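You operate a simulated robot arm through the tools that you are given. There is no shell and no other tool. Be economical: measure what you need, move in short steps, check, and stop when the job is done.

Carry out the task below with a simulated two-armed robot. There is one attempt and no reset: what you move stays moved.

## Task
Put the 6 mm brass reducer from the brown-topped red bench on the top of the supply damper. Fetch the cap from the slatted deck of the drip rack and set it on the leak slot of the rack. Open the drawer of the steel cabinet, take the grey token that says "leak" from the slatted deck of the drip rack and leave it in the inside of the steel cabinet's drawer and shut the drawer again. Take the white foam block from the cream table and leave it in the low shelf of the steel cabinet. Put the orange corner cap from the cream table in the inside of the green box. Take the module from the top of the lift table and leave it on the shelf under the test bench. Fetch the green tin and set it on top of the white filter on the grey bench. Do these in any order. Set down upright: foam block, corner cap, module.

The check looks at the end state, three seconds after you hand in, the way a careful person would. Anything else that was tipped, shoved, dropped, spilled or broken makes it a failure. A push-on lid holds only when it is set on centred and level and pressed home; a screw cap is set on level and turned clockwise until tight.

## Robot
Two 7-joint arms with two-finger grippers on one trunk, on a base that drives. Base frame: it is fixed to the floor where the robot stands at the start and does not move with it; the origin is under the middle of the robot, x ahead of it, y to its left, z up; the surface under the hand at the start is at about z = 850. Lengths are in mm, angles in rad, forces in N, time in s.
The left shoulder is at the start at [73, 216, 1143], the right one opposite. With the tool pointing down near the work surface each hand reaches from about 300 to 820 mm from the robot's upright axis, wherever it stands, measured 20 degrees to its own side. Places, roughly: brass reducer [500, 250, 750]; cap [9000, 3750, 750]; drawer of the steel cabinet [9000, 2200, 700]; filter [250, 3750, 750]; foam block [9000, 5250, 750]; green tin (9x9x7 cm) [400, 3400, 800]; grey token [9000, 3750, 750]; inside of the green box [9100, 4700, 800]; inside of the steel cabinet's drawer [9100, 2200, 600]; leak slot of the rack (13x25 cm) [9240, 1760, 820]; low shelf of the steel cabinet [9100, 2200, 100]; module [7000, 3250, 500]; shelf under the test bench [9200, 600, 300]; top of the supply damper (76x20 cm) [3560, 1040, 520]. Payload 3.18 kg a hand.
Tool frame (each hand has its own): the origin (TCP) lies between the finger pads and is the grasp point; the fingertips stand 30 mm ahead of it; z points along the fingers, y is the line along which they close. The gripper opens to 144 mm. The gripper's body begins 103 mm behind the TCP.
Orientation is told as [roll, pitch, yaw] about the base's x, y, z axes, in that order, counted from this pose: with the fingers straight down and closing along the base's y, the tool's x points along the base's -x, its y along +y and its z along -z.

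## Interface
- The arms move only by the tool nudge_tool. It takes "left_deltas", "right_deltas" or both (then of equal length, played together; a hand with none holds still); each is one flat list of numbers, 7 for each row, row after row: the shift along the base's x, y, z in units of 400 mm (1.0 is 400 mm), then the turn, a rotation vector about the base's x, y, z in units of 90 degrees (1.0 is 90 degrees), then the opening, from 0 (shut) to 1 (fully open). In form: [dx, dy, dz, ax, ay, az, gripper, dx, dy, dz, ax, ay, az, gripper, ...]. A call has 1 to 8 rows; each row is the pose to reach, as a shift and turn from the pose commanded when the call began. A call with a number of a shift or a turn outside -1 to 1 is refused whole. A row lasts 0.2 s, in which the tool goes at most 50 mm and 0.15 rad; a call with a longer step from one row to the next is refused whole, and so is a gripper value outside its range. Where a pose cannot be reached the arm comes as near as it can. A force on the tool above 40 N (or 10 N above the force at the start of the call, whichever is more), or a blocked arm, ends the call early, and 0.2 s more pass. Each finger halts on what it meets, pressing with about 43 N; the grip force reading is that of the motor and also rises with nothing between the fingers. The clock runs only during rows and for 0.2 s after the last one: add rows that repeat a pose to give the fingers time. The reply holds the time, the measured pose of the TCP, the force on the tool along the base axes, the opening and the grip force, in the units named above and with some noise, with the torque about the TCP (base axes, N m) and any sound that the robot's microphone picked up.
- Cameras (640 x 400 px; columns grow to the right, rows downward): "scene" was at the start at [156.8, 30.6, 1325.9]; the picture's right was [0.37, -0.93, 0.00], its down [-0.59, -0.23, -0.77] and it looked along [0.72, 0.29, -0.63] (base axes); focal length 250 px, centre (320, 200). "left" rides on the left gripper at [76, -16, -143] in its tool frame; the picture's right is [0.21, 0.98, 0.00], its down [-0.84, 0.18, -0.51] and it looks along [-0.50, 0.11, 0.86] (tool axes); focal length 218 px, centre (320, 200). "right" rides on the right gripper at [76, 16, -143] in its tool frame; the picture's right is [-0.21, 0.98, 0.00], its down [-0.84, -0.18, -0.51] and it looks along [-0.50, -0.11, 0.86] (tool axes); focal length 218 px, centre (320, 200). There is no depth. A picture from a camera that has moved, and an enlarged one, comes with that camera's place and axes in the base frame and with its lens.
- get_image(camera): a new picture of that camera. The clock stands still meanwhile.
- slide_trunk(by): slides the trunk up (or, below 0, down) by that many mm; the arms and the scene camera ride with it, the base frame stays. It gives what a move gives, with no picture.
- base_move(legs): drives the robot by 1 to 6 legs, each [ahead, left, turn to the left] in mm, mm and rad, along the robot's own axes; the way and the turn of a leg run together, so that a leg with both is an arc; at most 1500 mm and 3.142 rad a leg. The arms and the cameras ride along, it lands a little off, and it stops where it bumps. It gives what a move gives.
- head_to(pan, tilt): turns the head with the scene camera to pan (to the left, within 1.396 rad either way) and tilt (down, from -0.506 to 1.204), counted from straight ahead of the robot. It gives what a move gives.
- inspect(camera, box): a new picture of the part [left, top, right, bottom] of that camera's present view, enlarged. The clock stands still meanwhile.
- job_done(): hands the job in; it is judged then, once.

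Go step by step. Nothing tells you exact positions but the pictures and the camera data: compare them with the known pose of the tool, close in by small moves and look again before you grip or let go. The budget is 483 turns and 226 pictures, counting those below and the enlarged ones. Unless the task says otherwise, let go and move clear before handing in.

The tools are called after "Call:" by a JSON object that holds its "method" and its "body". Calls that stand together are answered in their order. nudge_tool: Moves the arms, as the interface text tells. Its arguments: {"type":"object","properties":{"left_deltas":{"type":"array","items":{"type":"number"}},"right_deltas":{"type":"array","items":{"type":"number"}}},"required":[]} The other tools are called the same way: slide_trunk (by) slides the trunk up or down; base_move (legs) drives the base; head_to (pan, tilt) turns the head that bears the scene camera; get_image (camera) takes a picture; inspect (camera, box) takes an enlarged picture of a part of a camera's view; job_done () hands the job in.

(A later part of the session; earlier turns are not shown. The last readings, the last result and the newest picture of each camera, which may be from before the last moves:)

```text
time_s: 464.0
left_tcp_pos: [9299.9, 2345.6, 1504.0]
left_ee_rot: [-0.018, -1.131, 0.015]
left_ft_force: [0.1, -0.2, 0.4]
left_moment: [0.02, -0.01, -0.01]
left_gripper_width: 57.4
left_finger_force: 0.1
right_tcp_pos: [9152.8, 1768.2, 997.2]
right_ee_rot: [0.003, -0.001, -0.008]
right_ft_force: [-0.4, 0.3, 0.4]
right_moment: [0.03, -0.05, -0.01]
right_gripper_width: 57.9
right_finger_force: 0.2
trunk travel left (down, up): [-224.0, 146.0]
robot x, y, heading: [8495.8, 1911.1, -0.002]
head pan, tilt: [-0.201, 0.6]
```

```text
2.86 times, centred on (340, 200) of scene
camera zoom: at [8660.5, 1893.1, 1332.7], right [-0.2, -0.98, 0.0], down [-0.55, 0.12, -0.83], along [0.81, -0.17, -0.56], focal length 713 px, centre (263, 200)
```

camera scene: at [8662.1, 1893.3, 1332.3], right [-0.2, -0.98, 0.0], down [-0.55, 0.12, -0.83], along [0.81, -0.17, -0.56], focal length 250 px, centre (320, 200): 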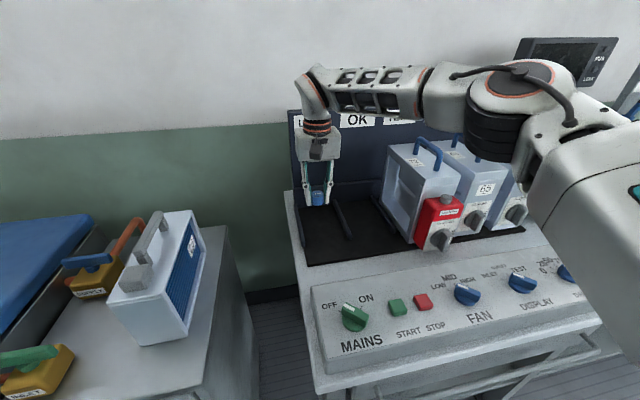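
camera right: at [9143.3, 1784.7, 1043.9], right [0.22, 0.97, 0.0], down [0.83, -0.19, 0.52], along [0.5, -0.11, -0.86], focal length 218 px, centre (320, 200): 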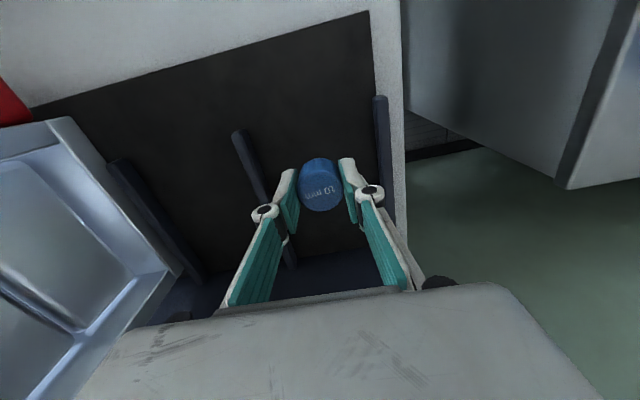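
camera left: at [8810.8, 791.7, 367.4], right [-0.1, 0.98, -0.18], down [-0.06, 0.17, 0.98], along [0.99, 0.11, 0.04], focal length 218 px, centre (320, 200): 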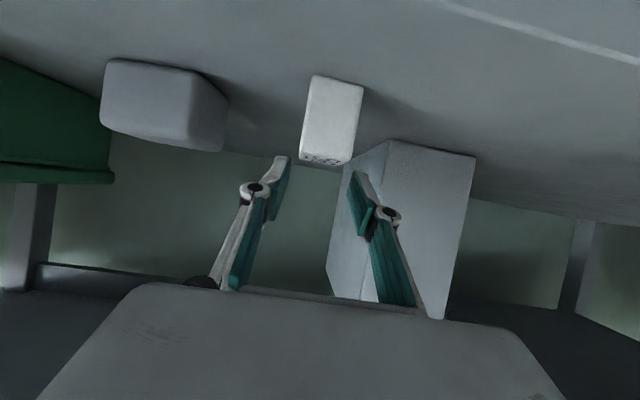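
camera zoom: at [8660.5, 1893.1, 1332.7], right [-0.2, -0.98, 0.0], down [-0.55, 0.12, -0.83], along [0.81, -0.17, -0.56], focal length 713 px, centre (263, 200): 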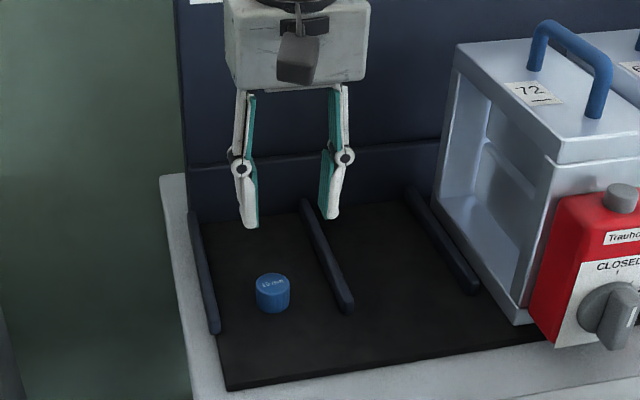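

The cap sits in the LEAK slot. Next the drawer: I drive back and across to the steel cabinet.

Call:
{"method": "base_move", "body": {"legs": [[-280, 0, 0], [0, 420, 0]]}}

Call:
{"method": "head_to", "body": {"pan": -0.1, "tilt": 0.65}}

Call:
{"method": "get_image", "body": {"camera": "scene"}}

Call:
{"method": "get_image", "body": {"camera": "right"}}

```text
time_s: 469.7
left_tcp_pos: [9022.4, 2757.3, 1501.8]
left_ee_rot: [-0.017, -1.128, 0.012]
left_ft_force: [0.3, 0.3, 0.2]
left_moment: [0.01, 0.04, 0.0]
left_gripper_width: 57.7
left_finger_force: 0.0
right_tcp_pos: [8874.4, 2182.7, 994.9]
right_ee_rot: [0.005, -0.001, -0.013]
right_ft_force: [-0.3, -1.2, -0.1]
right_moment: [0.02, -0.02, 0.04]
right_gripper_width: 57.6
right_finger_force: 0.0
trunk travel left (down, up): [-224.0, 146.0]
robot x, y, heading: [8218.5, 2330.8, -0.007]
head pan, tilt: [-0.201, 0.6]
```

```text
time_s: 470.4
left_tcp_pos: [9023.5, 2758.0, 1502.1]
left_ee_rot: [-0.016, -1.13, 0.013]
left_ft_force: [0.8, -0.3, 0.3]
left_moment: [0.01, -0.03, 0.03]
left_gripper_width: 57.6
left_finger_force: 0.1
right_tcp_pos: [8874.5, 2181.9, 994.7]
right_ee_rot: [0.003, -0.002, -0.013]
right_ft_force: [0.0, -0.3, 0.4]
right_moment: [0.02, 0.0, 0.01]
right_gripper_width: 57.7
right_finger_force: 0.0
trunk travel left (down, up): [-224.0, 146.0]
robot x, y, heading: [8218.8, 2327.0, -0.01]
head pan, tilt: [-0.099, 0.649]
```

```text
66 pictures are left
camera scene: at [8382.3, 2317.7, 1328.0], right [-0.11, -0.99, 0.0], down [-0.6, 0.07, -0.8], along [0.79, -0.09, -0.6], focal length 250 px, centre (320, 200)
```

scene: 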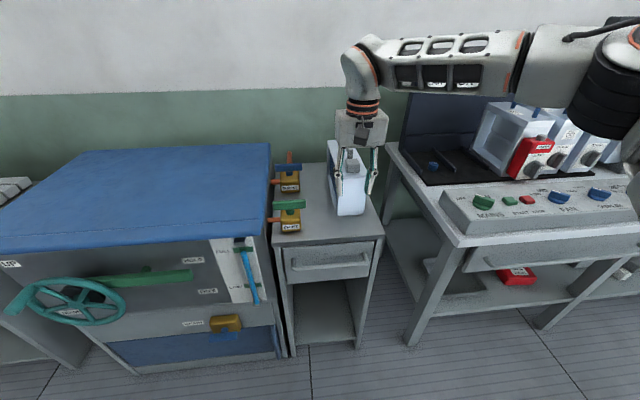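

```text
65 pictures are left
camera right: at [8799.1, 2197.6, 1137.8], right [0.22, 0.98, 0.0], down [0.84, -0.19, 0.51], along [0.5, -0.11, -0.86], focal length 218 px, centre (320, 200)
```

right: 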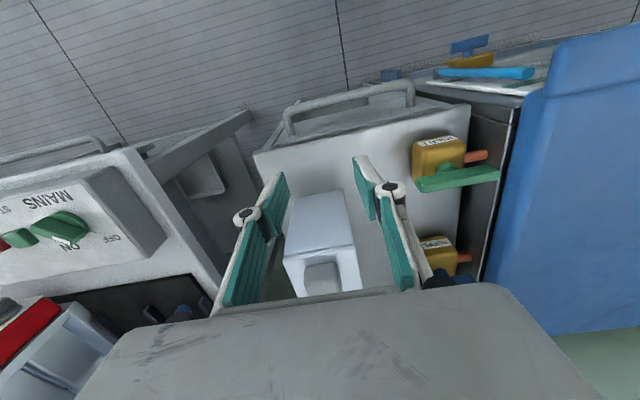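

Call:
{"method": "inspect", "body": {"camera": "scene", "box": [270, 210, 400, 300]}}

Call:
{"method": "inspect", "body": {"camera": "right", "box": [240, 60, 480, 180]}}

```text
4.44 times, centred on (335, 255) of scene
camera zoom: at [8382.3, 2317.7, 1328.0], right [-0.11, -0.99, 0.0], down [-0.6, 0.07, -0.8], along [0.79, -0.09, -0.6], focal length 1109 px, centre (253, -44)
```

zoom: 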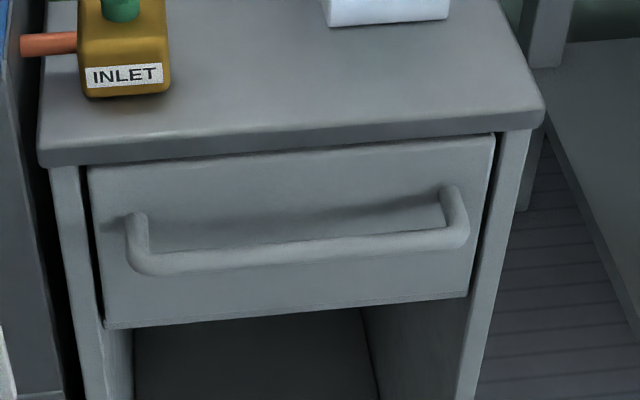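

```text
2.67 times, centred on (360, 120) of right
camera zoom: at [8799.1, 2197.6, 1137.8], right [0.22, 0.98, 0.0], down [0.84, -0.19, 0.51], along [0.5, -0.11, -0.86], focal length 582 px, centre (213, 413)
```

zoom: 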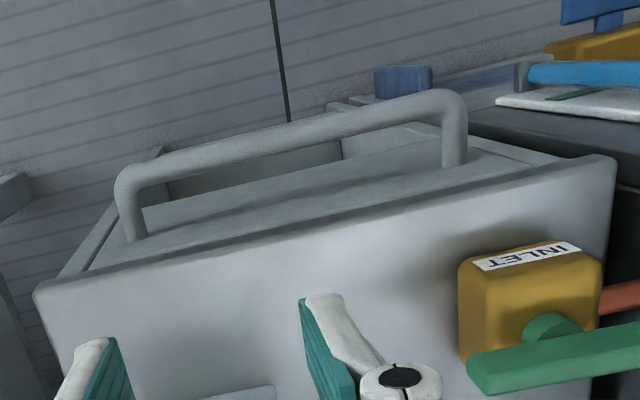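

The handle bar is at x ≈ 8852, z ≈ 719, y 2127–2340. The left arm's present elbow-down posture suits a forward grip: I'll hold the bar with a stretched left arm, jaws vertical, and pull by driving back. First I move to a good distance.

Call:
{"method": "base_move", "body": {"legs": [[-420, -310, 0.008]]}}

Call:
{"method": "nudge_tool", "body": {"left_deltas": [0.03, -0.03, -0.11, 0, -0.05, 0, 0.3, 0.06, -0.06, -0.22, 0, -0.1, 0, 0.3, 0.09, -0.09, -0.33, 0, -0.15, 0, 0.3, 0.12, -0.12, -0.44, 0, -0.2, 0, 0.3, 0.15, -0.15, -0.55, 0, -0.25, 0, 0.3, 0.17, -0.18, -0.66, 0, -0.28, 0, 0.3, 0.19, -0.21, -0.77, 0, -0.28, 0, 0.3, 0.2, -0.24, -0.88, 0, -0.28, 0, 0.3]}}

```text
time_s: 473.7
left_tcp_pos: [8599.3, 2463.8, 1501.9]
left_ee_rot: [-0.017, -1.128, 0.025]
left_ft_force: [-0.7, 0.6, 0.1]
left_moment: [0.02, -0.01, 0.01]
left_gripper_width: 57.6
left_finger_force: 0.0
right_tcp_pos: [8458.0, 1884.8, 996.1]
right_ee_rot: [0.003, -0.002, -0.001]
right_ft_force: [1.1, -0.2, -0.2]
right_moment: [-0.02, -0.03, 0.01]
right_gripper_width: 57.6
right_finger_force: 0.1
trunk travel left (down, up): [-224.0, 146.0]
robot x, y, heading: [7799.1, 2028.4, 0.003]
head pan, tilt: [-0.099, 0.649]
```

```text
time_s: 475.5
left_tcp_pos: [8823.8, 2376.9, 1161.3]
left_ee_rot: [-1.367, -1.56, 1.373]
left_ft_force: [0.5, 0.7, -0.2]
left_moment: [0.01, 0.09, 0.01]
left_gripper_width: 43.3
left_finger_force: 0.0
left hand out of reach, approached as far as the arm can: row 1, 2, 3, 4, 5, 6, 7, 8
right_tcp_pos: [8458.8, 1884.5, 993.5]
right_ee_rot: [0.003, 0.001, -0.001]
right_ft_force: [0.3, -0.3, -0.3]
right_moment: [0.01, 0.05, 0.0]
right_gripper_width: 57.8
right_finger_force: 0.0
trunk travel left (down, up): [-224.0, 146.0]
robot x, y, heading: [7802.6, 2024.5, 0.007]
head pan, tilt: [-0.099, 0.649]
```

Call:
{"method": "nudge_tool", "body": {"left_deltas": [-0.05, 0, -0.03, 0.09, 0, 0, 0.3, -0.09, 0, -0.11, 0.18, 0, 0, 0.3, -0.12, 0, -0.21, 0.27, 0, 0, 0.3, -0.15, 0, -0.31, 0.36, 0, 0, 0.3, -0.18, 0, -0.41, 0.45, 0, 0, 0.3, -0.21, -0.02, -0.51, 0.54, 0, 0, 0.3, -0.24, -0.04, -0.61, 0.63, 0, 0, 0.3, -0.27, -0.06, -0.7, 0.72, 0, 0, 0.3]}}

Call:
{"method": "nudge_tool", "body": {"left_deltas": [-0.02, 0, -0.06, 0.09, 0, 0, 0.3, -0.04, 0, -0.12, 0.18, 0, 0, 0.3, -0.06, 0, -0.2, 0.27, 0, 0, 0.3, -0.08, 0, -0.3, 0.28, 0, 0, 0.3, -0.1, 0, -0.4, 0.28, 0, 0, 0.3]}}

Call:
{"method": "head_to", "body": {"pan": 0.2, "tilt": 0.6}}

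Call:
{"method": "get_image", "body": {"camera": "scene"}}

```text
time_s: 476.9
left_tcp_pos: [8785.2, 2275.9, 923.7]
left_ee_rot: [1.488, -0.656, -1.722]
left_ft_force: [-0.8, -0.3, 0.2]
left_moment: [-0.05, 0.02, 0.01]
left_gripper_width: 43.5
left_finger_force: 0.1
left hand out of reach, approached as far as the arm can: row 1, 2, 3, 4, 5
right_tcp_pos: [8456.0, 1888.6, 998.1]
right_ee_rot: [0.005, -0.006, 0.003]
right_ft_force: [-0.8, 0.0, 0.4]
right_moment: [-0.04, -0.02, 0.02]
right_gripper_width: 57.4
right_finger_force: 0.0
trunk travel left (down, up): [-224.0, 146.0]
robot x, y, heading: [7801.9, 2024.6, -0.0]
head pan, tilt: [-0.099, 0.649]
stopped in row 7 (left hand): the force on the tool passed its limit at 69 N (the readings are from after the stop); the commanded pose is now the measured one
```

```text
time_s: 477.5
left_tcp_pos: [8775.6, 2365.9, 899.6]
left_ee_rot: [1.483, -0.632, -1.558]
left_ft_force: [-0.1, 0.0, 0.6]
left_moment: [0.0, 0.04, 0.02]
left_gripper_width: 43.2
left_finger_force: 0.1
right_tcp_pos: [8455.9, 1889.2, 998.0]
right_ee_rot: [0.006, -0.003, 0.004]
right_ft_force: [-0.2, 0.4, 1.0]
right_moment: [0.0, 0.0, -0.03]
right_gripper_width: 57.8
right_finger_force: 0.1
trunk travel left (down, up): [-224.0, 146.0]
robot x, y, heading: [7798.4, 2026.4, 0.002]
head pan, tilt: [-0.099, 0.649]
stopped in row 2 (left hand): the arm was blocked; the commanded pose is now the measured one
```

```text
time_s: 478.3
left_tcp_pos: [8774.6, 2364.4, 898.0]
left_ee_rot: [1.479, -0.632, -1.557]
left_ft_force: [-0.4, -0.6, 0.4]
left_moment: [0.01, 0.01, 0.0]
left_gripper_width: 43.0
left_finger_force: 0.0
right_tcp_pos: [8456.2, 1887.4, 997.1]
right_ee_rot: [0.005, -0.002, 0.003]
right_ft_force: [0.1, 0.8, 0.2]
right_moment: [0.03, 0.02, 0.02]
right_gripper_width: 57.5
right_finger_force: 0.0
trunk travel left (down, up): [-224.0, 146.0]
robot x, y, heading: [7798.4, 2025.4, 0.003]
head pan, tilt: [0.201, 0.6]
```

```text
62 pictures are left
camera scene: at [7963.9, 2041.7, 1332.2], right [0.2, -0.98, 0.0], down [-0.55, -0.11, -0.82], along [0.81, 0.16, -0.57], focal length 250 px, centre (320, 200)
```

scene: 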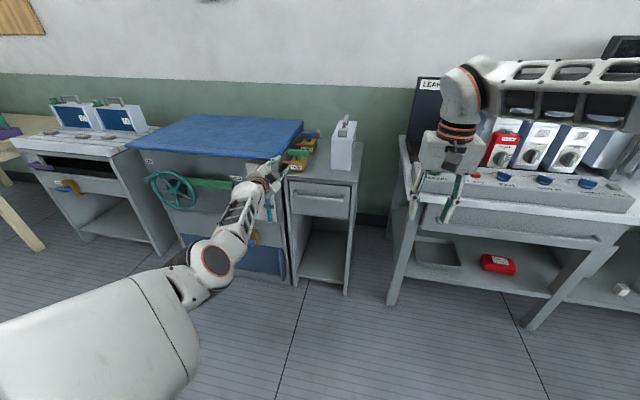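

The hand points forward now but met something. I check the cabinet's top and the valves.

Call:
{"method": "inspect", "body": {"camera": "scene", "box": [190, 100, 380, 240]}}

Call:
{"method": "get_image", "body": {"camera": "left"}}

```text
2.86 times, centred on (285, 170) of scene
camera zoom: at [7963.9, 2041.7, 1332.2], right [0.2, -0.98, 0.0], down [-0.55, -0.11, -0.82], along [0.81, 0.16, -0.57], focal length 713 px, centre (420, 286)
```

zoom: 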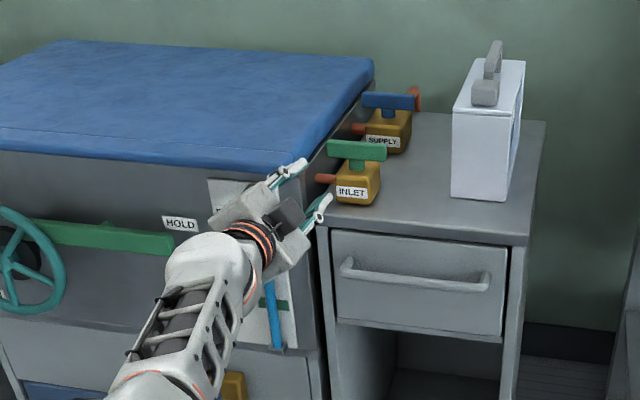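

```text
60 pictures are left
camera left: at [8631.9, 2422.3, 851.5], right [0.08, 0.74, 0.66], down [-0.48, -0.55, 0.68], along [0.87, -0.37, 0.32], focal length 218 px, centre (320, 200)
```

left: 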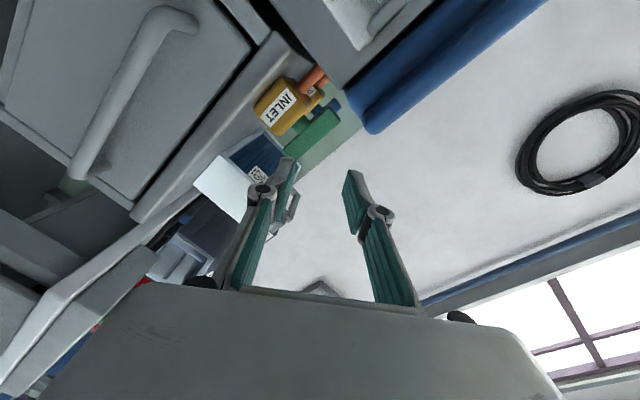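

Everything there looks in place. I back away 250 mm and finish the hand's pose in free space.

Call:
{"method": "base_move", "body": {"legs": [[-250, 0, 0]]}}

Call:
{"method": "nudge_tool", "body": {"left_deltas": [0, -0.05, -0.08, 0.08, 0, 0, 0.3, 0, -0.1, -0.16, 0.16, 0, 0, 0.3, 0, -0.15, -0.24, 0.24, 0, 0, 0.3, -0.02, -0.2, -0.32, 0.32, 0, 0, 0.3, -0.04, -0.25, -0.4, 0.4, 0, 0, 0.3, -0.06, -0.28, -0.44, 0.4, 0, 0, 0.3]}}

```text
time_s: 480.1
left_tcp_pos: [8530.4, 2364.0, 898.9]
left_ee_rot: [1.481, -0.631, -1.562]
left_ft_force: [0.4, 0.2, 1.2]
left_moment: [-0.01, 0.02, -0.01]
left_gripper_width: 43.4
left_finger_force: 0.0
right_tcp_pos: [8210.2, 1886.9, 999.6]
right_ee_rot: [0.004, -0.006, 0.002]
right_ft_force: [-0.3, 0.8, 0.4]
right_moment: [0.01, -0.02, 0.01]
right_gripper_width: 57.7
right_finger_force: 0.0
trunk travel left (down, up): [-224.0, 146.0]
robot x, y, heading: [7555.9, 2027.1, -0.002]
head pan, tilt: [0.201, 0.6]
```

```text
time_s: 480.7
left_tcp_pos: [8527.5, 2404.4, 894.4]
left_ee_rot: [1.506, -0.55, -1.446]
left_ft_force: [0.2, 0.4, 0.1]
left_moment: [-0.03, 0.0, 0.02]
left_gripper_width: 43.0
left_finger_force: 0.0
left hand out of reach, approached as far as the arm can: row 1, 2, 3
right_tcp_pos: [8210.8, 1886.5, 998.7]
right_ee_rot: [0.005, -0.004, 0.002]
right_ft_force: [0.4, -0.5, 0.6]
right_moment: [0.02, 0.03, 0.01]
right_gripper_width: 57.3
right_finger_force: 0.0
trunk travel left (down, up): [-224.0, 146.0]
robot x, y, heading: [7555.6, 2026.5, -0.006]
head pan, tilt: [0.201, 0.6]
stopped in row 3 (left hand): the arm was blocked; the commanded pose is now the measured one
```

The wrist's roll is at its limit. I'll open the drawer with the right hand instead (slanted, jaws in the x–z plane). First I raise the left hand out of the way.

Call:
{"method": "nudge_tool", "body": {"left_deltas": [0, 0, 0.1, -0.08, 0, 0, 0.3, 0, 0, 0.2, -0.16, 0, 0, 0.3, 0, 0, 0.31, -0.24, 0, 0, 0.3, 0, 0, 0.42, -0.32, 0, 0, 0.3, 0, 0, 0.53, -0.4, 0, 0, 0.3, 0, 0, 0.64, -0.48, 0, 0, 0.3, 0, 0, 0.75, -0.56, 0, 0, 0.3, 0, 0, 0.86, -0.6, 0, 0, 0.3], "right_deltas": [0, 0, 0, 0, 0, 0.09, 0.4, 0, 0, 0, 0, 0, 0.18, 0.4, 0, 0, 0, 0, 0, 0.27, 0.4, 0, 0, 0, 0, 0, 0.36, 0.4, 0, 0, 0, 0, 0, 0.45, 0.4, 0, 0, 0, 0, 0, 0.54, 0.4, 0, 0, 0, 0, 0, 0.63, 0.4, 0, 0, 0, 0, 0, 0.72, 0.4]}}

Call:
{"method": "nudge_tool", "body": {"left_deltas": [0, 0, 0.1, 0, 0, 0, 0.3, -0.05, 0, 0.2, 0, 0, 0, 0.3, -0.1, 0, 0.3, 0, 0, 0, 0.3, -0.15, 0, 0.4, 0, 0, 0, 0.3, -0.2, 0, 0.5, 0, 0, 0, 0.3], "right_deltas": [0, 0, 0, 0, 0, 0.09, 0.4, 0, 0, 0, 0, 0, 0.18, 0.4, 0, 0, 0, 0, 0, 0.28, 0.4, 0, 0, 0, 0, 0, 0.28, 0.4, 0, 0, 0, 0, 0, 0.28, 0.4]}}

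```text
time_s: 482.5
left_tcp_pos: [8521.1, 2406.4, 1243.9]
left_ee_rot: [0.63, -1.449, -0.626]
left_ft_force: [0.3, 0.1, -0.1]
left_moment: [-0.01, 0.04, 0.0]
left_gripper_width: 43.3
left_finger_force: 0.1
right_tcp_pos: [8198.4, 1914.5, 1038.9]
right_ee_rot: [-0.018, -0.168, 0.348]
right_ft_force: [-0.1, 0.7, 0.4]
right_moment: [-0.02, -0.11, 0.0]
right_gripper_width: 57.4
right_finger_force: 0.0
right hand out of reach, approached as far as the arm can: row 2, 3, 4, 5, 6, 7, 8
trunk travel left (down, up): [-224.0, 146.0]
robot x, y, heading: [7555.0, 2025.2, -0.006]
head pan, tilt: [0.201, 0.6]
```

```text
refused: row 3 steps farther than a row can; nothing moved
```

Call:
{"method": "nudge_tool", "body": {"left_deltas": [0, 0, 0.1, 0, 0, 0, 0.3, -0.04, 0, 0.2, 0, 0, 0, 0.3, -0.08, 0, 0.3, 0, 0, 0, 0.3, -0.12, 0, 0.4, 0, 0, 0, 0.3, -0.16, 0, 0.5, 0, 0, 0, 0.3, -0.2, 0, 0.58, 0, 0, 0, 0.3, -0.2, 0, 0.58, 0, 0, 0, 0.3, -0.2, 0, 0.58, 0, 0, 0, 0.3], "right_deltas": [-0.06, -0.04, -0.04, 0, 0.04, 0.02, 0.4, -0.12, -0.08, -0.08, 0, 0.08, 0.05, 0.4, -0.18, -0.12, -0.1, 0, 0.107, 0.1, 0.4, -0.24, -0.16, -0.1, 0, 0.107, 0.19, 0.4, -0.3, -0.2, -0.1, 0, 0.107, 0.28, 0.4, -0.36, -0.22, -0.1, 0, 0.107, 0.37, 0.4, -0.4, -0.22, -0.1, 0, 0.107, 0.46, 0.4, -0.4, -0.22, -0.1, 0, 0.107, 0.55, 0.4]}}

Call:
{"method": "head_to", "body": {"pan": -0.2, "tilt": 0.5}}

Call:
{"method": "get_image", "body": {"camera": "scene"}}

```text
time_s: 484.3
left_tcp_pos: [8443.4, 2409.3, 1470.8]
left_ee_rot: [0.61, -1.449, -0.605]
left_ft_force: [-0.6, 1.7, 0.1]
left_moment: [0.0, 0.04, -0.17]
left_gripper_width: 43.3
left_finger_force: 0.0
right_tcp_pos: [8033.6, 1851.3, 1002.8]
right_ee_rot: [-0.092, -0.177, 0.806]
right_ft_force: [-0.8, 1.3, 0.1]
right_moment: [-0.1, -0.03, -0.07]
right_gripper_width: 57.7
right_finger_force: 0.1
right hand out of reach, approached as far as the arm can: row 1, 2, 3, 4, 5, 6, 7, 8
trunk travel left (down, up): [-224.0, 146.0]
robot x, y, heading: [7551.4, 2024.8, -0.003]
head pan, tilt: [0.201, 0.6]
```

```text
time_s: 485.2
left_tcp_pos: [8447.8, 2402.7, 1468.5]
left_ee_rot: [0.615, -1.444, -0.614]
left_ft_force: [1.0, 0.5, -0.1]
left_moment: [0.01, 0.04, -0.01]
left_gripper_width: 43.2
left_finger_force: 0.1
right_tcp_pos: [8036.4, 1846.6, 1001.0]
right_ee_rot: [-0.085, -0.179, 0.801]
right_ft_force: [0.2, 0.7, -0.3]
right_moment: [0.02, 0.0, 0.0]
right_gripper_width: 57.7
right_finger_force: 0.0
trunk travel left (down, up): [-224.0, 146.0]
robot x, y, heading: [7552.0, 2025.5, 0.001]
head pan, tilt: [-0.201, 0.499]
```

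```text
59 pictures are left
camera scene: at [7720.6, 2006.5, 1341.4], right [-0.2, -0.98, 0.0], down [-0.47, 0.1, -0.88], along [0.86, -0.18, -0.48], focal length 250 px, centre (320, 200)
```

scene: 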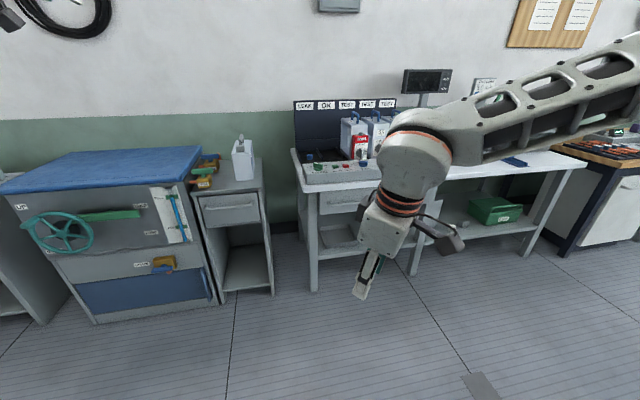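

I lower the right hand, where the wrist has more freedom, and finish the turn and slant.

Call:
{"method": "nudge_tool", "body": {"right_deltas": [0.02, 0, -0.1, 0, 0, 0, 0.4, 0.04, 0, -0.2, 0, 0, 0, 0.4, 0.06, 0, -0.3, 0, 0, 0, 0.4, 0.08, 0, -0.4, 0, 0, 0.05, 0.4, 0.1, 0, -0.5, 0, 0, 0.1, 0.4, 0.12, 0, -0.6, 0, 0, 0.19, 0.4, 0.13, 0, -0.66, 0, 0, 0.28, 0.4, 0.13, 0, -0.7, 0, 0, 0.37, 0.4]}}

Call:
{"method": "nudge_tool", "body": {"right_deltas": [0, 0, 0, 0, 0, 0.09, 0.4, 0, 0, 0, 0, -0.06, 0.12, 0.4, 0, 0, 0, 0, -0.14, 0.12, 0.4, 0, 0, 0, 0, -0.22, 0.12, 0.4, 0, 0, 0, 0, -0.3, 0.12, 0.4, 0, 0, 0, 0, -0.38, 0.12, 0.4]}}

```text
time_s: 487.0
left_tcp_pos: [8450.5, 2402.9, 1466.3]
left_ee_rot: [0.602, -1.44, -0.599]
left_ft_force: [0.5, 0.2, -0.8]
left_moment: [0.0, -0.03, 0.0]
left_gripper_width: 42.8
left_finger_force: 0.0
right_tcp_pos: [8057.9, 1861.5, 708.5]
right_ee_rot: [-0.103, -0.181, 1.378]
right_ft_force: [0.5, 0.6, 0.3]
right_moment: [-0.01, 0.02, 0.0]
right_gripper_width: 57.6
right_finger_force: 0.1
right hand out of reach, approached as far as the arm can: row 7, 8
trunk travel left (down, up): [-224.0, 146.0]
robot x, y, heading: [7554.7, 2026.9, 0.001]
head pan, tilt: [-0.201, 0.499]
```

```text
time_s: 488.4
left_tcp_pos: [8447.9, 2402.0, 1466.9]
left_ee_rot: [0.615, -1.442, -0.613]
left_ft_force: [0.2, 0.5, -0.5]
left_moment: [0.04, -0.04, 0.01]
left_gripper_width: 43.0
left_finger_force: 0.0
right_tcp_pos: [8057.8, 1862.3, 710.6]
right_ee_rot: [-0.436, -0.199, 1.639]
right_ft_force: [1.2, -0.6, -0.4]
right_moment: [-0.04, -0.05, 0.02]
right_gripper_width: 57.5
right_finger_force: 0.1
right hand out of reach, approached as far as the arm can: row 1, 2, 5, 6
trunk travel left (down, up): [-224.0, 146.0]
robot x, y, heading: [7550.3, 2025.5, -0.002]
head pan, tilt: [-0.201, 0.499]
```

Call:
{"method": "nudge_tool", "body": {"right_deltas": [0.08, 0, 0, -0.03, -0.03, 0, 0.4, 0.16, 0, 0, -0.06, -0.06, 0, 0.4, 0.24, 0, 0, -0.09, -0.1, 0, 0.4, 0.32, 0, 0, -0.12, -0.15, 0, 0.4, 0.4, 0, 0, -0.15, -0.2, 0, 0.4, 0.45, 0, 0, -0.15, -0.25, 0, 0.4, 0.5, 0, 0, -0.15, -0.3, 0, 0.4]}}

Call:
{"method": "get_image", "body": {"camera": "scene"}}

```text
time_s: 490.0
left_tcp_pos: [8448.5, 2401.8, 1467.6]
left_ee_rot: [0.617, -1.44, -0.611]
left_ft_force: [-0.2, -0.1, 0.4]
left_moment: [0.0, 0.0, -0.04]
left_gripper_width: 43.2
left_finger_force: 0.1
right_tcp_pos: [8227.6, 1872.1, 714.8]
right_ee_rot: [-0.75, 0.089, 1.648]
right_ft_force: [0.1, 0.3, -0.5]
right_moment: [0.02, -0.04, 0.03]
right_gripper_width: 57.5
right_finger_force: 0.0
right hand out of reach, approached as far as the arm can: row 5, 6, 7
trunk travel left (down, up): [-224.0, 146.0]
robot x, y, heading: [7554.5, 2029.6, -0.001]
head pan, tilt: [-0.201, 0.499]
```

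```text
58 pictures are left
camera scene: at [7721.1, 2006.2, 1341.3], right [-0.2, -0.98, 0.0], down [-0.47, 0.1, -0.88], along [0.86, -0.18, -0.48], focal length 250 px, centre (320, 200)
```

scene: 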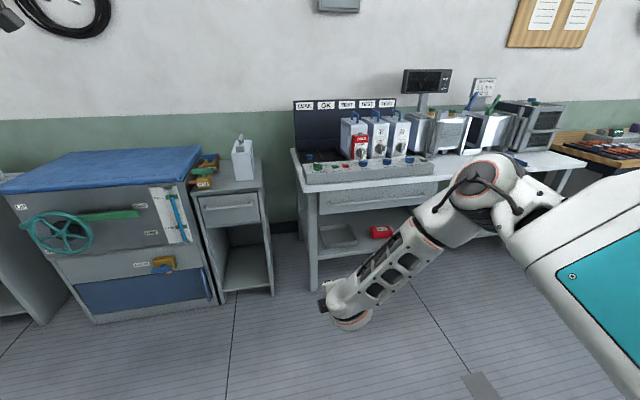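

The right hand now points 43° forward-down with its jaws in the x–z plane. I drive to put it in front of the handle.

Call:
{"method": "base_move", "body": {"legs": [[300, 342, 0], [240, 0, 0]]}}

Call:
{"method": "head_to", "body": {"pan": -0.25, "tilt": 0.75}}

Call:
{"method": "get_image", "body": {"camera": "scene"}}

Call:
{"method": "get_image", "body": {"camera": "right"}}

```text
time_s: 494.9
left_tcp_pos: [8991.7, 2734.6, 1468.1]
left_ee_rot: [0.611, -1.44, -0.618]
left_ft_force: [0.3, -0.4, -1.0]
left_moment: [0.0, -0.05, 0.02]
left_gripper_width: 43.2
left_finger_force: 0.0
right_tcp_pos: [8767.7, 2206.1, 715.9]
right_ee_rot: [-0.75, 0.088, 1.642]
right_ft_force: [0.1, -0.5, 0.0]
right_moment: [0.0, 0.03, 0.02]
right_gripper_width: 57.5
right_finger_force: 0.1
trunk travel left (down, up): [-224.0, 146.0]
robot x, y, heading: [8097.7, 2361.2, -0.005]
head pan, tilt: [-0.201, 0.499]
```

```text
time_s: 495.7
left_tcp_pos: [8990.8, 2734.2, 1468.7]
left_ee_rot: [0.616, -1.441, -0.621]
left_ft_force: [-0.6, 0.4, -0.4]
left_moment: [0.0, 0.02, -0.02]
left_gripper_width: 43.1
left_finger_force: 0.1
right_tcp_pos: [8767.8, 2206.6, 716.3]
right_ee_rot: [-0.75, 0.09, 1.642]
right_ft_force: [-0.2, 0.3, -0.6]
right_moment: [0.04, 0.0, -0.02]
right_gripper_width: 57.7
right_finger_force: 0.1
trunk travel left (down, up): [-224.0, 146.0]
robot x, y, heading: [8096.1, 2363.8, -0.013]
head pan, tilt: [-0.25, 0.75]
```

```text
57 pictures are left
camera scene: at [8252.8, 2340.1, 1319.5], right [-0.25, -0.97, 0.0], down [-0.66, 0.17, -0.73], along [0.71, -0.19, -0.68], focal length 250 px, centre (320, 200)
```

scene: 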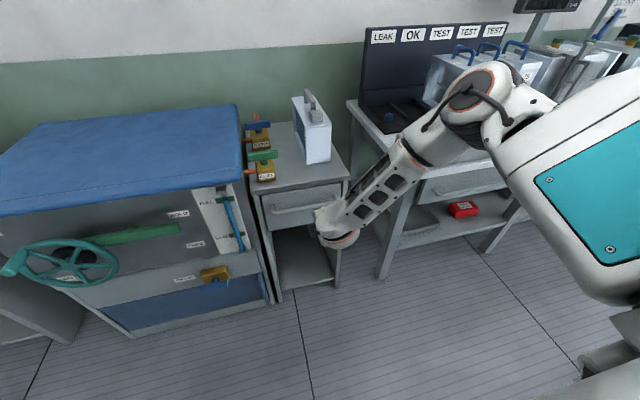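

```text
56 pictures are left
camera right: at [8663.8, 2130.1, 815.2], right [-0.72, 0.1, -0.68], down [-0.28, 0.87, 0.42], along [0.63, 0.49, -0.6], focal length 218 px, centre (320, 200)
```

right: 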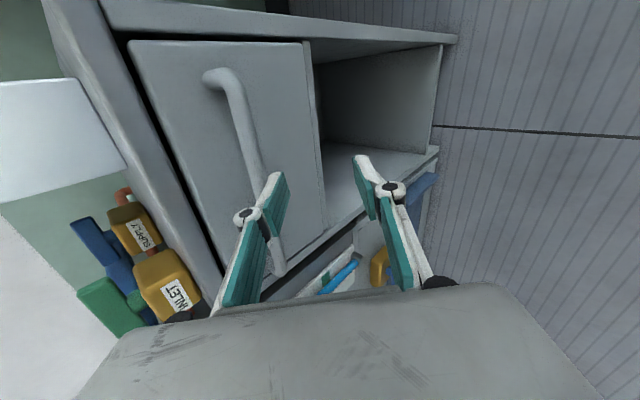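

The bar is confirmed at about (8852, 720). I raise to the pre-grasp point, narrow the jaws and check.

Call:
{"method": "nudge_tool", "body": {"right_deltas": [0, 0.005, 0.06, 0, 0, 0, 0.22, 0.02, 0.01, 0.12, 0, 0, 0, 0.22, 0.1, 0.01, 0.12, 0, 0, 0, 0.22, 0.1, 0.01, 0.12, 0, 0, 0, 0.22]}}

Call:
{"method": "get_image", "body": {"camera": "right"}}

```text
time_s: 496.7
left_tcp_pos: [8991.1, 2734.7, 1468.2]
left_ee_rot: [0.618, -1.445, -0.621]
left_ft_force: [0.6, 0.4, -0.3]
left_moment: [-0.02, 0.01, -0.01]
left_gripper_width: 43.2
left_finger_force: 0.0
right_tcp_pos: [8809.4, 2209.7, 763.7]
right_ee_rot: [-0.75, 0.088, 1.644]
right_ft_force: [-0.3, 0.4, -0.2]
right_moment: [0.01, -0.02, 0.01]
right_gripper_width: 31.8
right_finger_force: 0.1
trunk travel left (down, up): [-224.0, 146.0]
robot x, y, heading: [8097.3, 2358.7, -0.01]
head pan, tilt: [-0.25, 0.75]
```

```text
55 pictures are left
camera right: at [8704.7, 2133.6, 862.7], right [-0.72, 0.1, -0.68], down [-0.28, 0.87, 0.42], along [0.63, 0.49, -0.6], focal length 218 px, centre (320, 200)
```

right: 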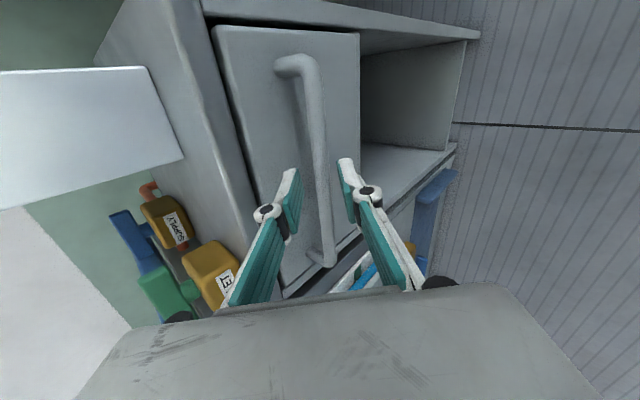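

The bar lies between the fingers. I advance along the tool axis and close on it.

Call:
{"method": "nudge_tool", "body": {"right_deltas": [0.03, 0, -0.032, 0, 0, 0, 0.22, 0.06, 0, -0.064, 0, 0, 0, 0.22, 0.09, 0, -0.096, 0, 0, 0, 0.22, 0.09, 0, -0.096, 0, 0, 0, 0.22]}}

Call:
{"method": "get_image", "body": {"camera": "right"}}

```text
time_s: 497.7
left_tcp_pos: [8990.4, 2733.9, 1469.0]
left_ee_rot: [0.617, -1.443, -0.62]
left_ft_force: [-0.7, -0.2, -0.1]
left_moment: [-0.03, 0.0, -0.03]
left_gripper_width: 42.9
left_finger_force: 0.1
right_tcp_pos: [8845.1, 2210.6, 724.8]
right_ee_rot: [-0.754, 0.09, 1.642]
right_ft_force: [-0.1, 0.6, 0.1]
right_moment: [-0.02, 0.06, -0.04]
right_gripper_width: 31.5
right_finger_force: 0.1
trunk travel left (down, up): [-224.0, 146.0]
robot x, y, heading: [8094.5, 2362.9, -0.005]
head pan, tilt: [-0.25, 0.75]
```

```text
54 pictures are left
camera right: at [8741.0, 2134.5, 824.0], right [-0.72, 0.1, -0.68], down [-0.28, 0.87, 0.42], along [0.63, 0.49, -0.6], focal length 218 px, centre (320, 200)
```

right: 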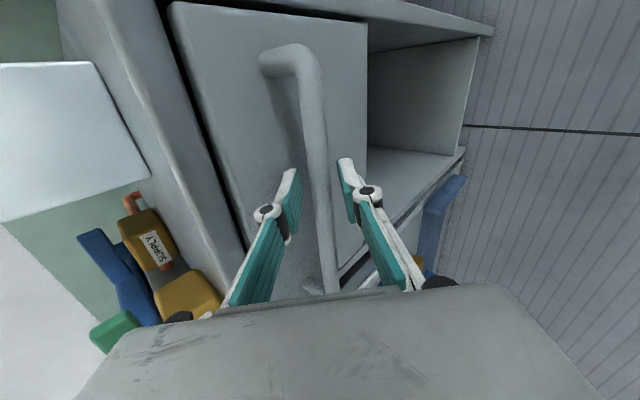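

Call:
{"method": "nudge_tool", "body": {"right_deltas": [0, 0, 0, 0, 0, 0, 0.12, 0, 0, 0, 0, 0, 0, 0.05, 0, 0, 0, 0, 0, 0, 0.05, 0, 0, 0, 0, 0, 0, 0.05]}}

Call:
{"method": "base_move", "body": {"legs": [[-120, 0, 0]]}}

Call:
{"method": "get_image", "body": {"camera": "scene"}}

```text
time_s: 498.7
left_tcp_pos: [8991.8, 2733.6, 1468.1]
left_ee_rot: [0.615, -1.443, -0.617]
left_ft_force: [0.2, 0.3, -0.8]
left_moment: [0.02, 0.04, 0.0]
left_gripper_width: 43.4
left_finger_force: 0.1
right_tcp_pos: [8843.6, 2210.2, 723.4]
right_ee_rot: [-0.749, 0.087, 1.642]
right_ft_force: [-4.0, 1.6, -7.0]
right_moment: [0.79, 0.06, -1.01]
right_gripper_width: 17.1
right_finger_force: 45.4
trunk travel left (down, up): [-224.0, 146.0]
robot x, y, heading: [8096.2, 2362.1, -0.006]
head pan, tilt: [-0.25, 0.75]
```

```text
time_s: 499.9
left_tcp_pos: [8871.6, 2734.8, 1467.9]
left_ee_rot: [0.619, -1.444, -0.621]
left_ft_force: [-0.1, 0.0, -0.4]
left_moment: [-0.04, 0.06, 0.01]
left_gripper_width: 43.1
left_finger_force: 0.1
right_tcp_pos: [8724.8, 2210.9, 722.8]
right_ee_rot: [-0.749, 0.088, 1.641]
right_ft_force: [-0.4, -0.4, -13.8]
right_moment: [0.64, -0.07, -0.96]
right_gripper_width: 16.9
right_finger_force: 44.9
trunk travel left (down, up): [-224.0, 146.0]
robot x, y, heading: [7974.7, 2367.3, -0.009]
head pan, tilt: [-0.25, 0.75]
```

```text
53 pictures are left
camera scene: at [8134.5, 2340.5, 1319.2], right [-0.25, -0.97, 0.0], down [-0.66, 0.17, -0.73], along [0.71, -0.19, -0.68], focal length 250 px, centre (320, 200)
```

scene: 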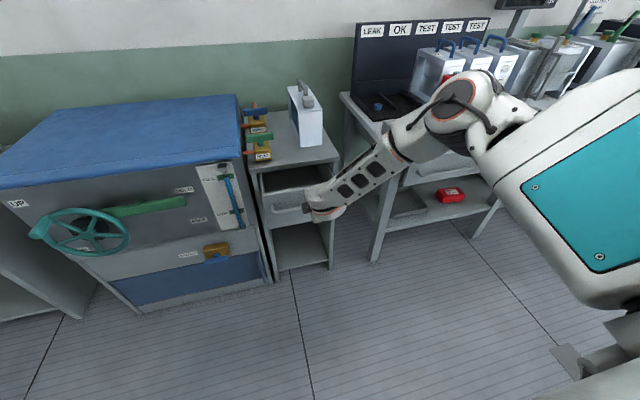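

The drawer is opening. I pull another 110 mm, then let go.

Call:
{"method": "base_move", "body": {"legs": [[-110, 0, 0]]}}

Call:
{"method": "nudge_tool", "body": {"right_deltas": [0, 0, 0, 0, 0, 0, 0.15, 0, 0, 0, 0, 0, 0, 0.25, -0.04, 0, 0.04, 0, 0, 0, 0.25, -0.09, 0, 0.09, 0, 0, 0, 0.25, -0.14, 0, 0.14, 0, 0, 0, 0.25, -0.2, 0, 0.22, 0, 0, 0, 0.25, -0.2, 0, 0.32, 0, 0, 0, 0.25, -0.2, 0, 0.42, 0, 0, 0, 0.25]}}

Call:
{"method": "get_image", "body": {"camera": "scene"}}

```text
time_s: 501.1
left_tcp_pos: [8761.6, 2735.1, 1469.4]
left_ee_rot: [0.623, -1.445, -0.629]
left_ft_force: [-0.5, -0.8, 0.7]
left_moment: [-0.02, 0.01, 0.02]
left_gripper_width: 43.0
left_finger_force: 0.1
right_tcp_pos: [8614.6, 2210.1, 724.7]
right_ee_rot: [-0.749, 0.09, 1.637]
right_ft_force: [0.6, -3.3, -7.6]
right_moment: [0.54, -0.05, -1.11]
right_gripper_width: 17.0
right_finger_force: 45.4
trunk travel left (down, up): [-224.0, 146.0]
robot x, y, heading: [7865.7, 2364.1, -0.005]
head pan, tilt: [-0.25, 0.75]
```

```text
time_s: 502.9
left_tcp_pos: [8760.0, 2735.9, 1470.5]
left_ee_rot: [0.627, -1.446, -0.631]
left_ft_force: [0.2, 0.7, 1.0]
left_moment: [0.02, 0.01, 0.0]
left_gripper_width: 43.0
left_finger_force: 0.1
right_tcp_pos: [8534.7, 2210.8, 892.6]
right_ee_rot: [-0.75, 0.09, 1.638]
right_ft_force: [-0.6, 0.2, -0.6]
right_moment: [0.03, -0.07, 0.0]
right_gripper_width: 36.0
right_finger_force: 0.2
trunk travel left (down, up): [-224.0, 146.0]
robot x, y, heading: [7863.8, 2364.1, -0.007]
head pan, tilt: [-0.25, 0.75]
```

```text
52 pictures are left
camera scene: at [8022.0, 2341.9, 1319.7], right [-0.25, -0.97, 0.0], down [-0.66, 0.17, -0.73], along [0.71, -0.19, -0.68], focal length 250 px, centre (320, 200)
```

scene: 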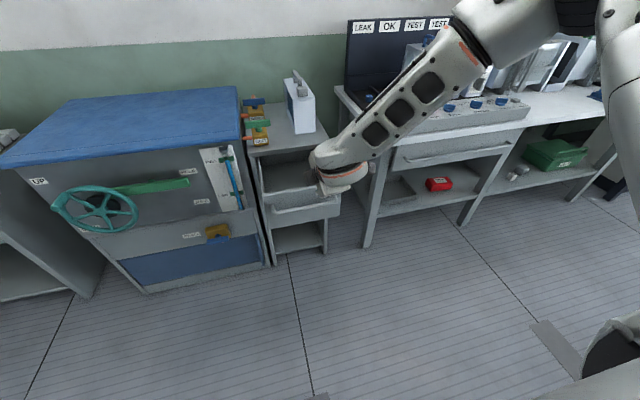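

The drawer is open by about 230 mm. I turn the right hand back to pointing down while backing off.

Call:
{"method": "nudge_tool", "body": {"right_deltas": [-0.03, 0, 0.02, 0.0328, 0.0279, -0.0808, 0.4, -0.06, 0, 0.04, 0.0656, 0.0558, -0.1616, 0.4, -0.09, 0, 0.06, 0.0984, 0.0838, -0.2424, 0.4, -0.12, 0, 0.08, 0.1312, 0.1117, -0.3232, 0.4, -0.15, 0, 0.1, 0.164, 0.1396, -0.404, 0.4, -0.18, 0, 0.12, 0.1968, 0.1675, -0.4848, 0.4, -0.21, 0, 0.14, 0.2296, 0.1954, -0.5656, 0.4, -0.24, 0, 0.16, 0.2624, 0.2234, -0.6464, 0.4]}}

Call:
{"method": "nudge_tool", "body": {"right_deltas": [0, 0, 0.03, 0.0328, 0.0279, -0.0808, 0.4, 0, 0, 0.06, 0.0656, 0.0558, -0.1616, 0.4, 0, 0, 0.1, 0.0984, 0.0838, -0.2424, 0.4, 0, 0, 0.13, 0.1312, 0.1117, -0.3232, 0.4, 0, 0, 0.13, 0.147, 0.1255, -0.3636, 0.4, 0, 0, 0.13, 0.147, 0.1255, -0.3636, 0.4]}}

```text
time_s: 504.8
left_tcp_pos: [8761.6, 2735.6, 1469.8]
left_ee_rot: [0.621, -1.443, -0.624]
left_ft_force: [0.7, 0.0, -0.3]
left_moment: [-0.02, -0.02, 0.01]
left_gripper_width: 43.3
left_finger_force: 0.2
right_tcp_pos: [8438.1, 2209.6, 955.5]
right_ee_rot: [-0.272, -0.122, 0.591]
right_ft_force: [0.5, -0.1, 0.0]
right_moment: [0.01, 0.02, 0.0]
right_gripper_width: 57.5
right_finger_force: 0.0
trunk travel left (down, up): [-224.0, 146.0]
robot x, y, heading: [7867.5, 2362.4, -0.009]
head pan, tilt: [-0.25, 0.75]
```

```text
time_s: 506.1
left_tcp_pos: [8760.9, 2736.4, 1470.3]
left_ee_rot: [0.621, -1.444, -0.624]
left_ft_force: [0.0, -0.4, -0.3]
left_moment: [-0.01, 0.02, -0.01]
left_gripper_width: 43.3
left_finger_force: 0.0
right_tcp_pos: [8437.3, 2211.1, 1008.3]
right_ee_rot: [0.001, -0.001, -0.003]
right_ft_force: [0.4, 0.1, 0.5]
right_moment: [0.0, -0.01, 0.0]
right_gripper_width: 57.6
right_finger_force: 0.1
trunk travel left (down, up): [-224.0, 146.0]
robot x, y, heading: [7864.7, 2363.8, -0.006]
head pan, tilt: [-0.25, 0.75]
```

Now I drive back to the drip rack for the LEAK token.

Call:
{"method": "base_move", "body": {"legs": [[200, 300, 0.006], [50, 1170, 0], [300, 0, 0]]}}

Call:
{"method": "nudge_tool", "body": {"right_deltas": [0.05, 0, -0.05, 0, 0, 0, 0.65, 0.1, 0, -0.1, 0, 0, 0, 0.65, 0.15, 0, -0.15, 0, 0, 0, 0.65]}}

Call:
{"method": "get_image", "body": {"camera": "right"}}

```text
time_s: 521.2
left_tcp_pos: [9313.5, 4223.9, 1468.3]
left_ee_rot: [0.621, -1.444, -0.612]
left_ft_force: [-0.2, -0.3, -0.5]
left_moment: [-0.03, 0.01, 0.03]
left_gripper_width: 43.4
left_finger_force: 0.0
right_tcp_pos: [8995.2, 3694.0, 1009.0]
right_ee_rot: [-0.001, -0.002, 0.009]
right_ft_force: [1.5, 0.3, 1.1]
right_moment: [-0.02, 0.04, 0.02]
right_gripper_width: 57.6
right_finger_force: 0.1
trunk travel left (down, up): [-224.0, 146.0]
robot x, y, heading: [8419.9, 3842.7, 0.003]
head pan, tilt: [-0.25, 0.75]
```

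```text
time_s: 522.0
left_tcp_pos: [9313.5, 4222.7, 1468.0]
left_ee_rot: [0.616, -1.442, -0.61]
left_ft_force: [0.4, 0.4, -0.3]
left_moment: [-0.01, -0.04, -0.02]
left_gripper_width: 43.1
left_finger_force: 0.1
right_tcp_pos: [9056.6, 3693.7, 946.7]
right_ee_rot: [0.001, -0.001, 0.01]
right_ft_force: [-0.7, -0.2, -0.8]
right_moment: [-0.04, 0.05, -0.01]
right_gripper_width: 93.9
right_finger_force: 0.1
trunk travel left (down, up): [-224.0, 146.0]
robot x, y, heading: [8420.5, 3843.0, 0.004]
head pan, tilt: [-0.25, 0.75]
```

```text
51 pictures are left
camera right: at [8979.7, 3708.4, 1089.1], right [0.2, 0.98, 0.0], down [0.84, -0.17, 0.51], along [0.5, -0.1, -0.86], focal length 218 px, centre (320, 200)
```

right: 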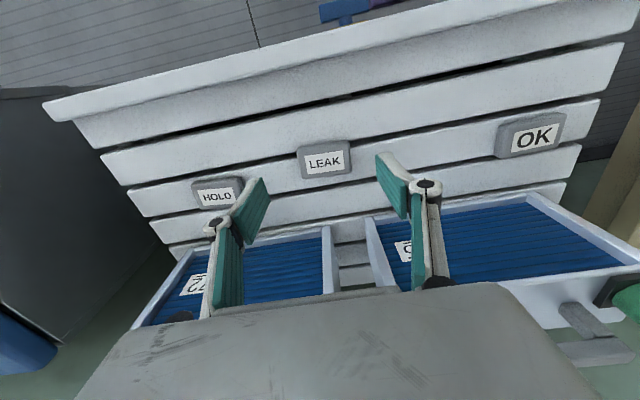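

LEAK token is at about (9079, 3694). I lower over it, fingers on its short ends.

Call:
{"method": "nudge_tool", "body": {"right_deltas": [0.05, 0, -0.09, 0, 0, 0, 0.65, 0.056, 0, -0.18, 0, 0, 0, 0.65, 0.056, 0, -0.25, 0, 0, 0, 0.65, 0.056, 0, -0.275, 0, 0, 0, 0.65, 0.056, 0, -0.275, 0, 0, 0, 0.65]}}

Call:
{"method": "get_image", "body": {"camera": "right"}}

```text
time_s: 523.2
left_tcp_pos: [9312.0, 4223.5, 1469.5]
left_ee_rot: [0.621, -1.442, -0.614]
left_ft_force: [-0.1, 0.0, -0.2]
left_moment: [-0.01, -0.02, -0.03]
left_gripper_width: 43.2
left_finger_force: 0.0
right_tcp_pos: [9075.6, 3693.4, 836.8]
right_ee_rot: [0.0, -0.003, 0.009]
right_ft_force: [-0.1, 0.6, 0.2]
right_moment: [-0.02, 0.0, -0.01]
right_gripper_width: 93.6
right_finger_force: 0.0
trunk travel left (down, up): [-224.0, 146.0]
robot x, y, heading: [8419.4, 3839.1, 0.002]
head pan, tilt: [-0.25, 0.75]
```

```text
50 pictures are left
camera right: at [9000.6, 3708.4, 979.2], right [0.2, 0.98, 0.0], down [0.84, -0.17, 0.51], along [0.5, -0.1, -0.86], focal length 218 px, centre (320, 200)
```

right: 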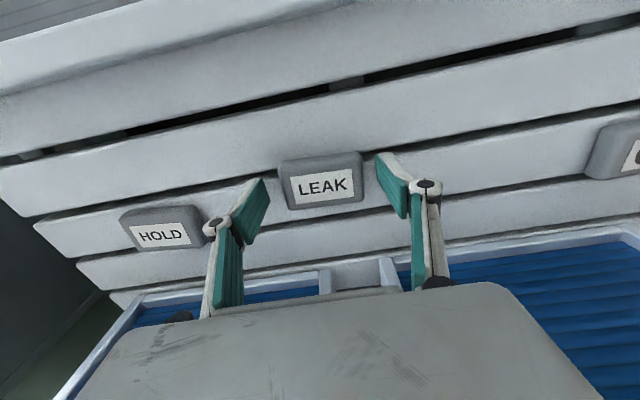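

Call:
{"method": "nudge_tool", "body": {"right_deltas": [0, 0, -0.008, 0, 0, 0, 0.65, 0, 0, -0.008, 0, 0, 0, 0.5, 0, 0, -0.008, 0, 0, 0, 0.4, 0, 0, -0.008, 0, 0, 0, 0.4, 0, 0, -0.008, 0, 0, 0, 0.4, 0, 0, 0.05, 0, 0, 0, 0.4, 0, 0, 0.15, 0, 0, 0, 0.4, 0, 0, 0.27, 0, 0, 0, 0.4]}}

Call:
{"method": "get_image", "body": {"camera": "right"}}

```text
time_s: 525.0
left_tcp_pos: [9309.8, 4222.3, 1471.4]
left_ee_rot: [0.625, -1.445, -0.621]
left_ft_force: [-0.3, 0.5, 0.4]
left_moment: [0.02, 0.03, -0.02]
left_gripper_width: 43.0
left_finger_force: 0.0
right_tcp_pos: [9075.5, 3694.6, 948.0]
right_ee_rot: [0.0, 0.0, 0.01]
right_ft_force: [0.7, 0.3, 0.5]
right_moment: [0.02, -0.04, -0.05]
right_gripper_width: 69.1
right_finger_force: 42.7
trunk travel left (down, up): [-224.0, 146.0]
robot x, y, heading: [8425.2, 3839.7, 0.001]
head pan, tilt: [-0.25, 0.75]
```

```text
49 pictures are left
camera right: at [9000.0, 3709.1, 1090.8], right [0.2, 0.98, 0.0], down [0.84, -0.17, 0.51], along [0.5, -0.1, -0.86], focal length 218 px, centre (320, 200)
```

right: 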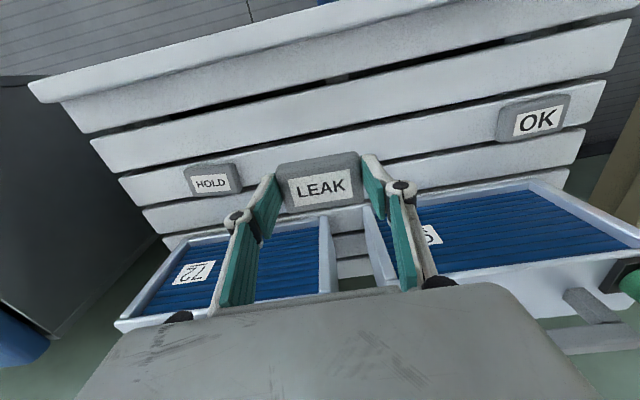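

The token is held. I raise it and drive to the open drawer.

Call:
{"method": "nudge_tool", "body": {"right_deltas": [-0.05, 0, 0.05, 0, 0, 0, 0.4, -0.1, 0, 0.1, 0, 0, 0, 0.4, -0.15, 0, 0.12, 0, 0, 0, 0.4]}}

Call:
{"method": "base_move", "body": {"legs": [[-290, 0, 0], [0, -730, 0], [0, -730, 0]]}}

Call:
{"method": "head_to", "body": {"pan": -0.1, "tilt": 0.75}}

Call:
{"method": "get_image", "body": {"camera": "scene"}}

Call:
{"method": "get_image", "body": {"camera": "right"}}

```text
time_s: 525.8
left_tcp_pos: [9312.8, 4221.7, 1469.2]
left_ee_rot: [0.624, -1.444, -0.616]
left_ft_force: [-0.3, -0.4, 0.6]
left_moment: [-0.02, 0.01, 0.0]
left_gripper_width: 43.2
left_finger_force: 0.1
right_tcp_pos: [9017.7, 3695.1, 993.9]
right_ee_rot: [0.001, -0.002, 0.01]
right_ft_force: [-0.6, 0.0, 0.0]
right_moment: [0.0, 0.0, 0.0]
right_gripper_width: 68.8
right_finger_force: 42.6
trunk travel left (down, up): [-224.0, 146.0]
robot x, y, heading: [8421.2, 3839.3, 0.002]
head pan, tilt: [-0.25, 0.75]
```

```text
time_s: 540.4
left_tcp_pos: [9032.2, 2802.5, 1468.7]
left_ee_rot: [0.621, -1.443, -0.601]
left_ft_force: [0.0, 0.1, 0.5]
left_moment: [0.02, 0.02, -0.06]
left_gripper_width: 43.3
left_finger_force: 0.1
right_tcp_pos: [8744.3, 2270.8, 993.6]
right_ee_rot: [0.0, -0.002, 0.024]
right_ft_force: [-0.4, -0.6, -1.0]
right_moment: [0.0, -0.03, 0.01]
right_gripper_width: 68.9
right_finger_force: 43.1
trunk travel left (down, up): [-224.0, 146.0]
robot x, y, heading: [8147.6, 2409.2, 0.022]
head pan, tilt: [-0.25, 0.75]
```

```text
time_s: 541.1
left_tcp_pos: [9032.2, 2803.6, 1469.3]
left_ee_rot: [0.62, -1.444, -0.602]
left_ft_force: [0.1, 0.1, -0.4]
left_moment: [0.01, 0.02, 0.03]
left_gripper_width: 43.3
left_finger_force: 0.0
right_tcp_pos: [8744.2, 2270.7, 993.1]
right_ee_rot: [0.0, -0.002, 0.023]
right_ft_force: [0.3, 0.4, -1.2]
right_moment: [0.01, 0.03, 0.01]
right_gripper_width: 68.9
right_finger_force: 42.5
trunk travel left (down, up): [-224.0, 146.0]
robot x, y, heading: [8143.3, 2412.5, 0.013]
head pan, tilt: [-0.099, 0.75]
```

```text
48 pictures are left
camera scene: at [8306.0, 2403.0, 1319.4], right [-0.08, -1.0, 0.0], down [-0.68, 0.06, -0.73], along [0.73, -0.06, -0.68], focal length 250 px, centre (320, 200)
```

scene: 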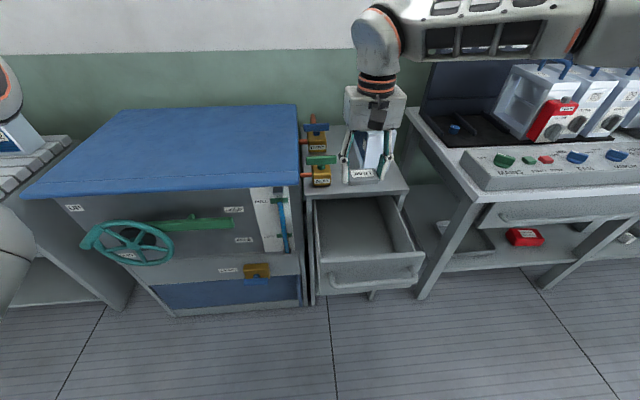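

```text
47 pictures are left
camera right: at [8668.2, 2284.1, 1136.1], right [0.19, 0.98, 0.0], down [0.85, -0.16, 0.51], along [0.5, -0.09, -0.86], focal length 218 px, centre (320, 200)
```

right: 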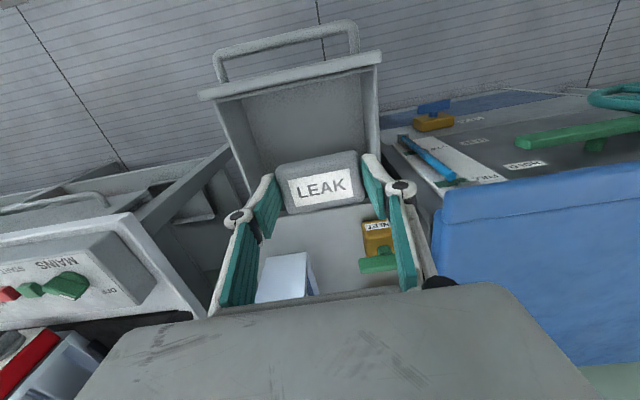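

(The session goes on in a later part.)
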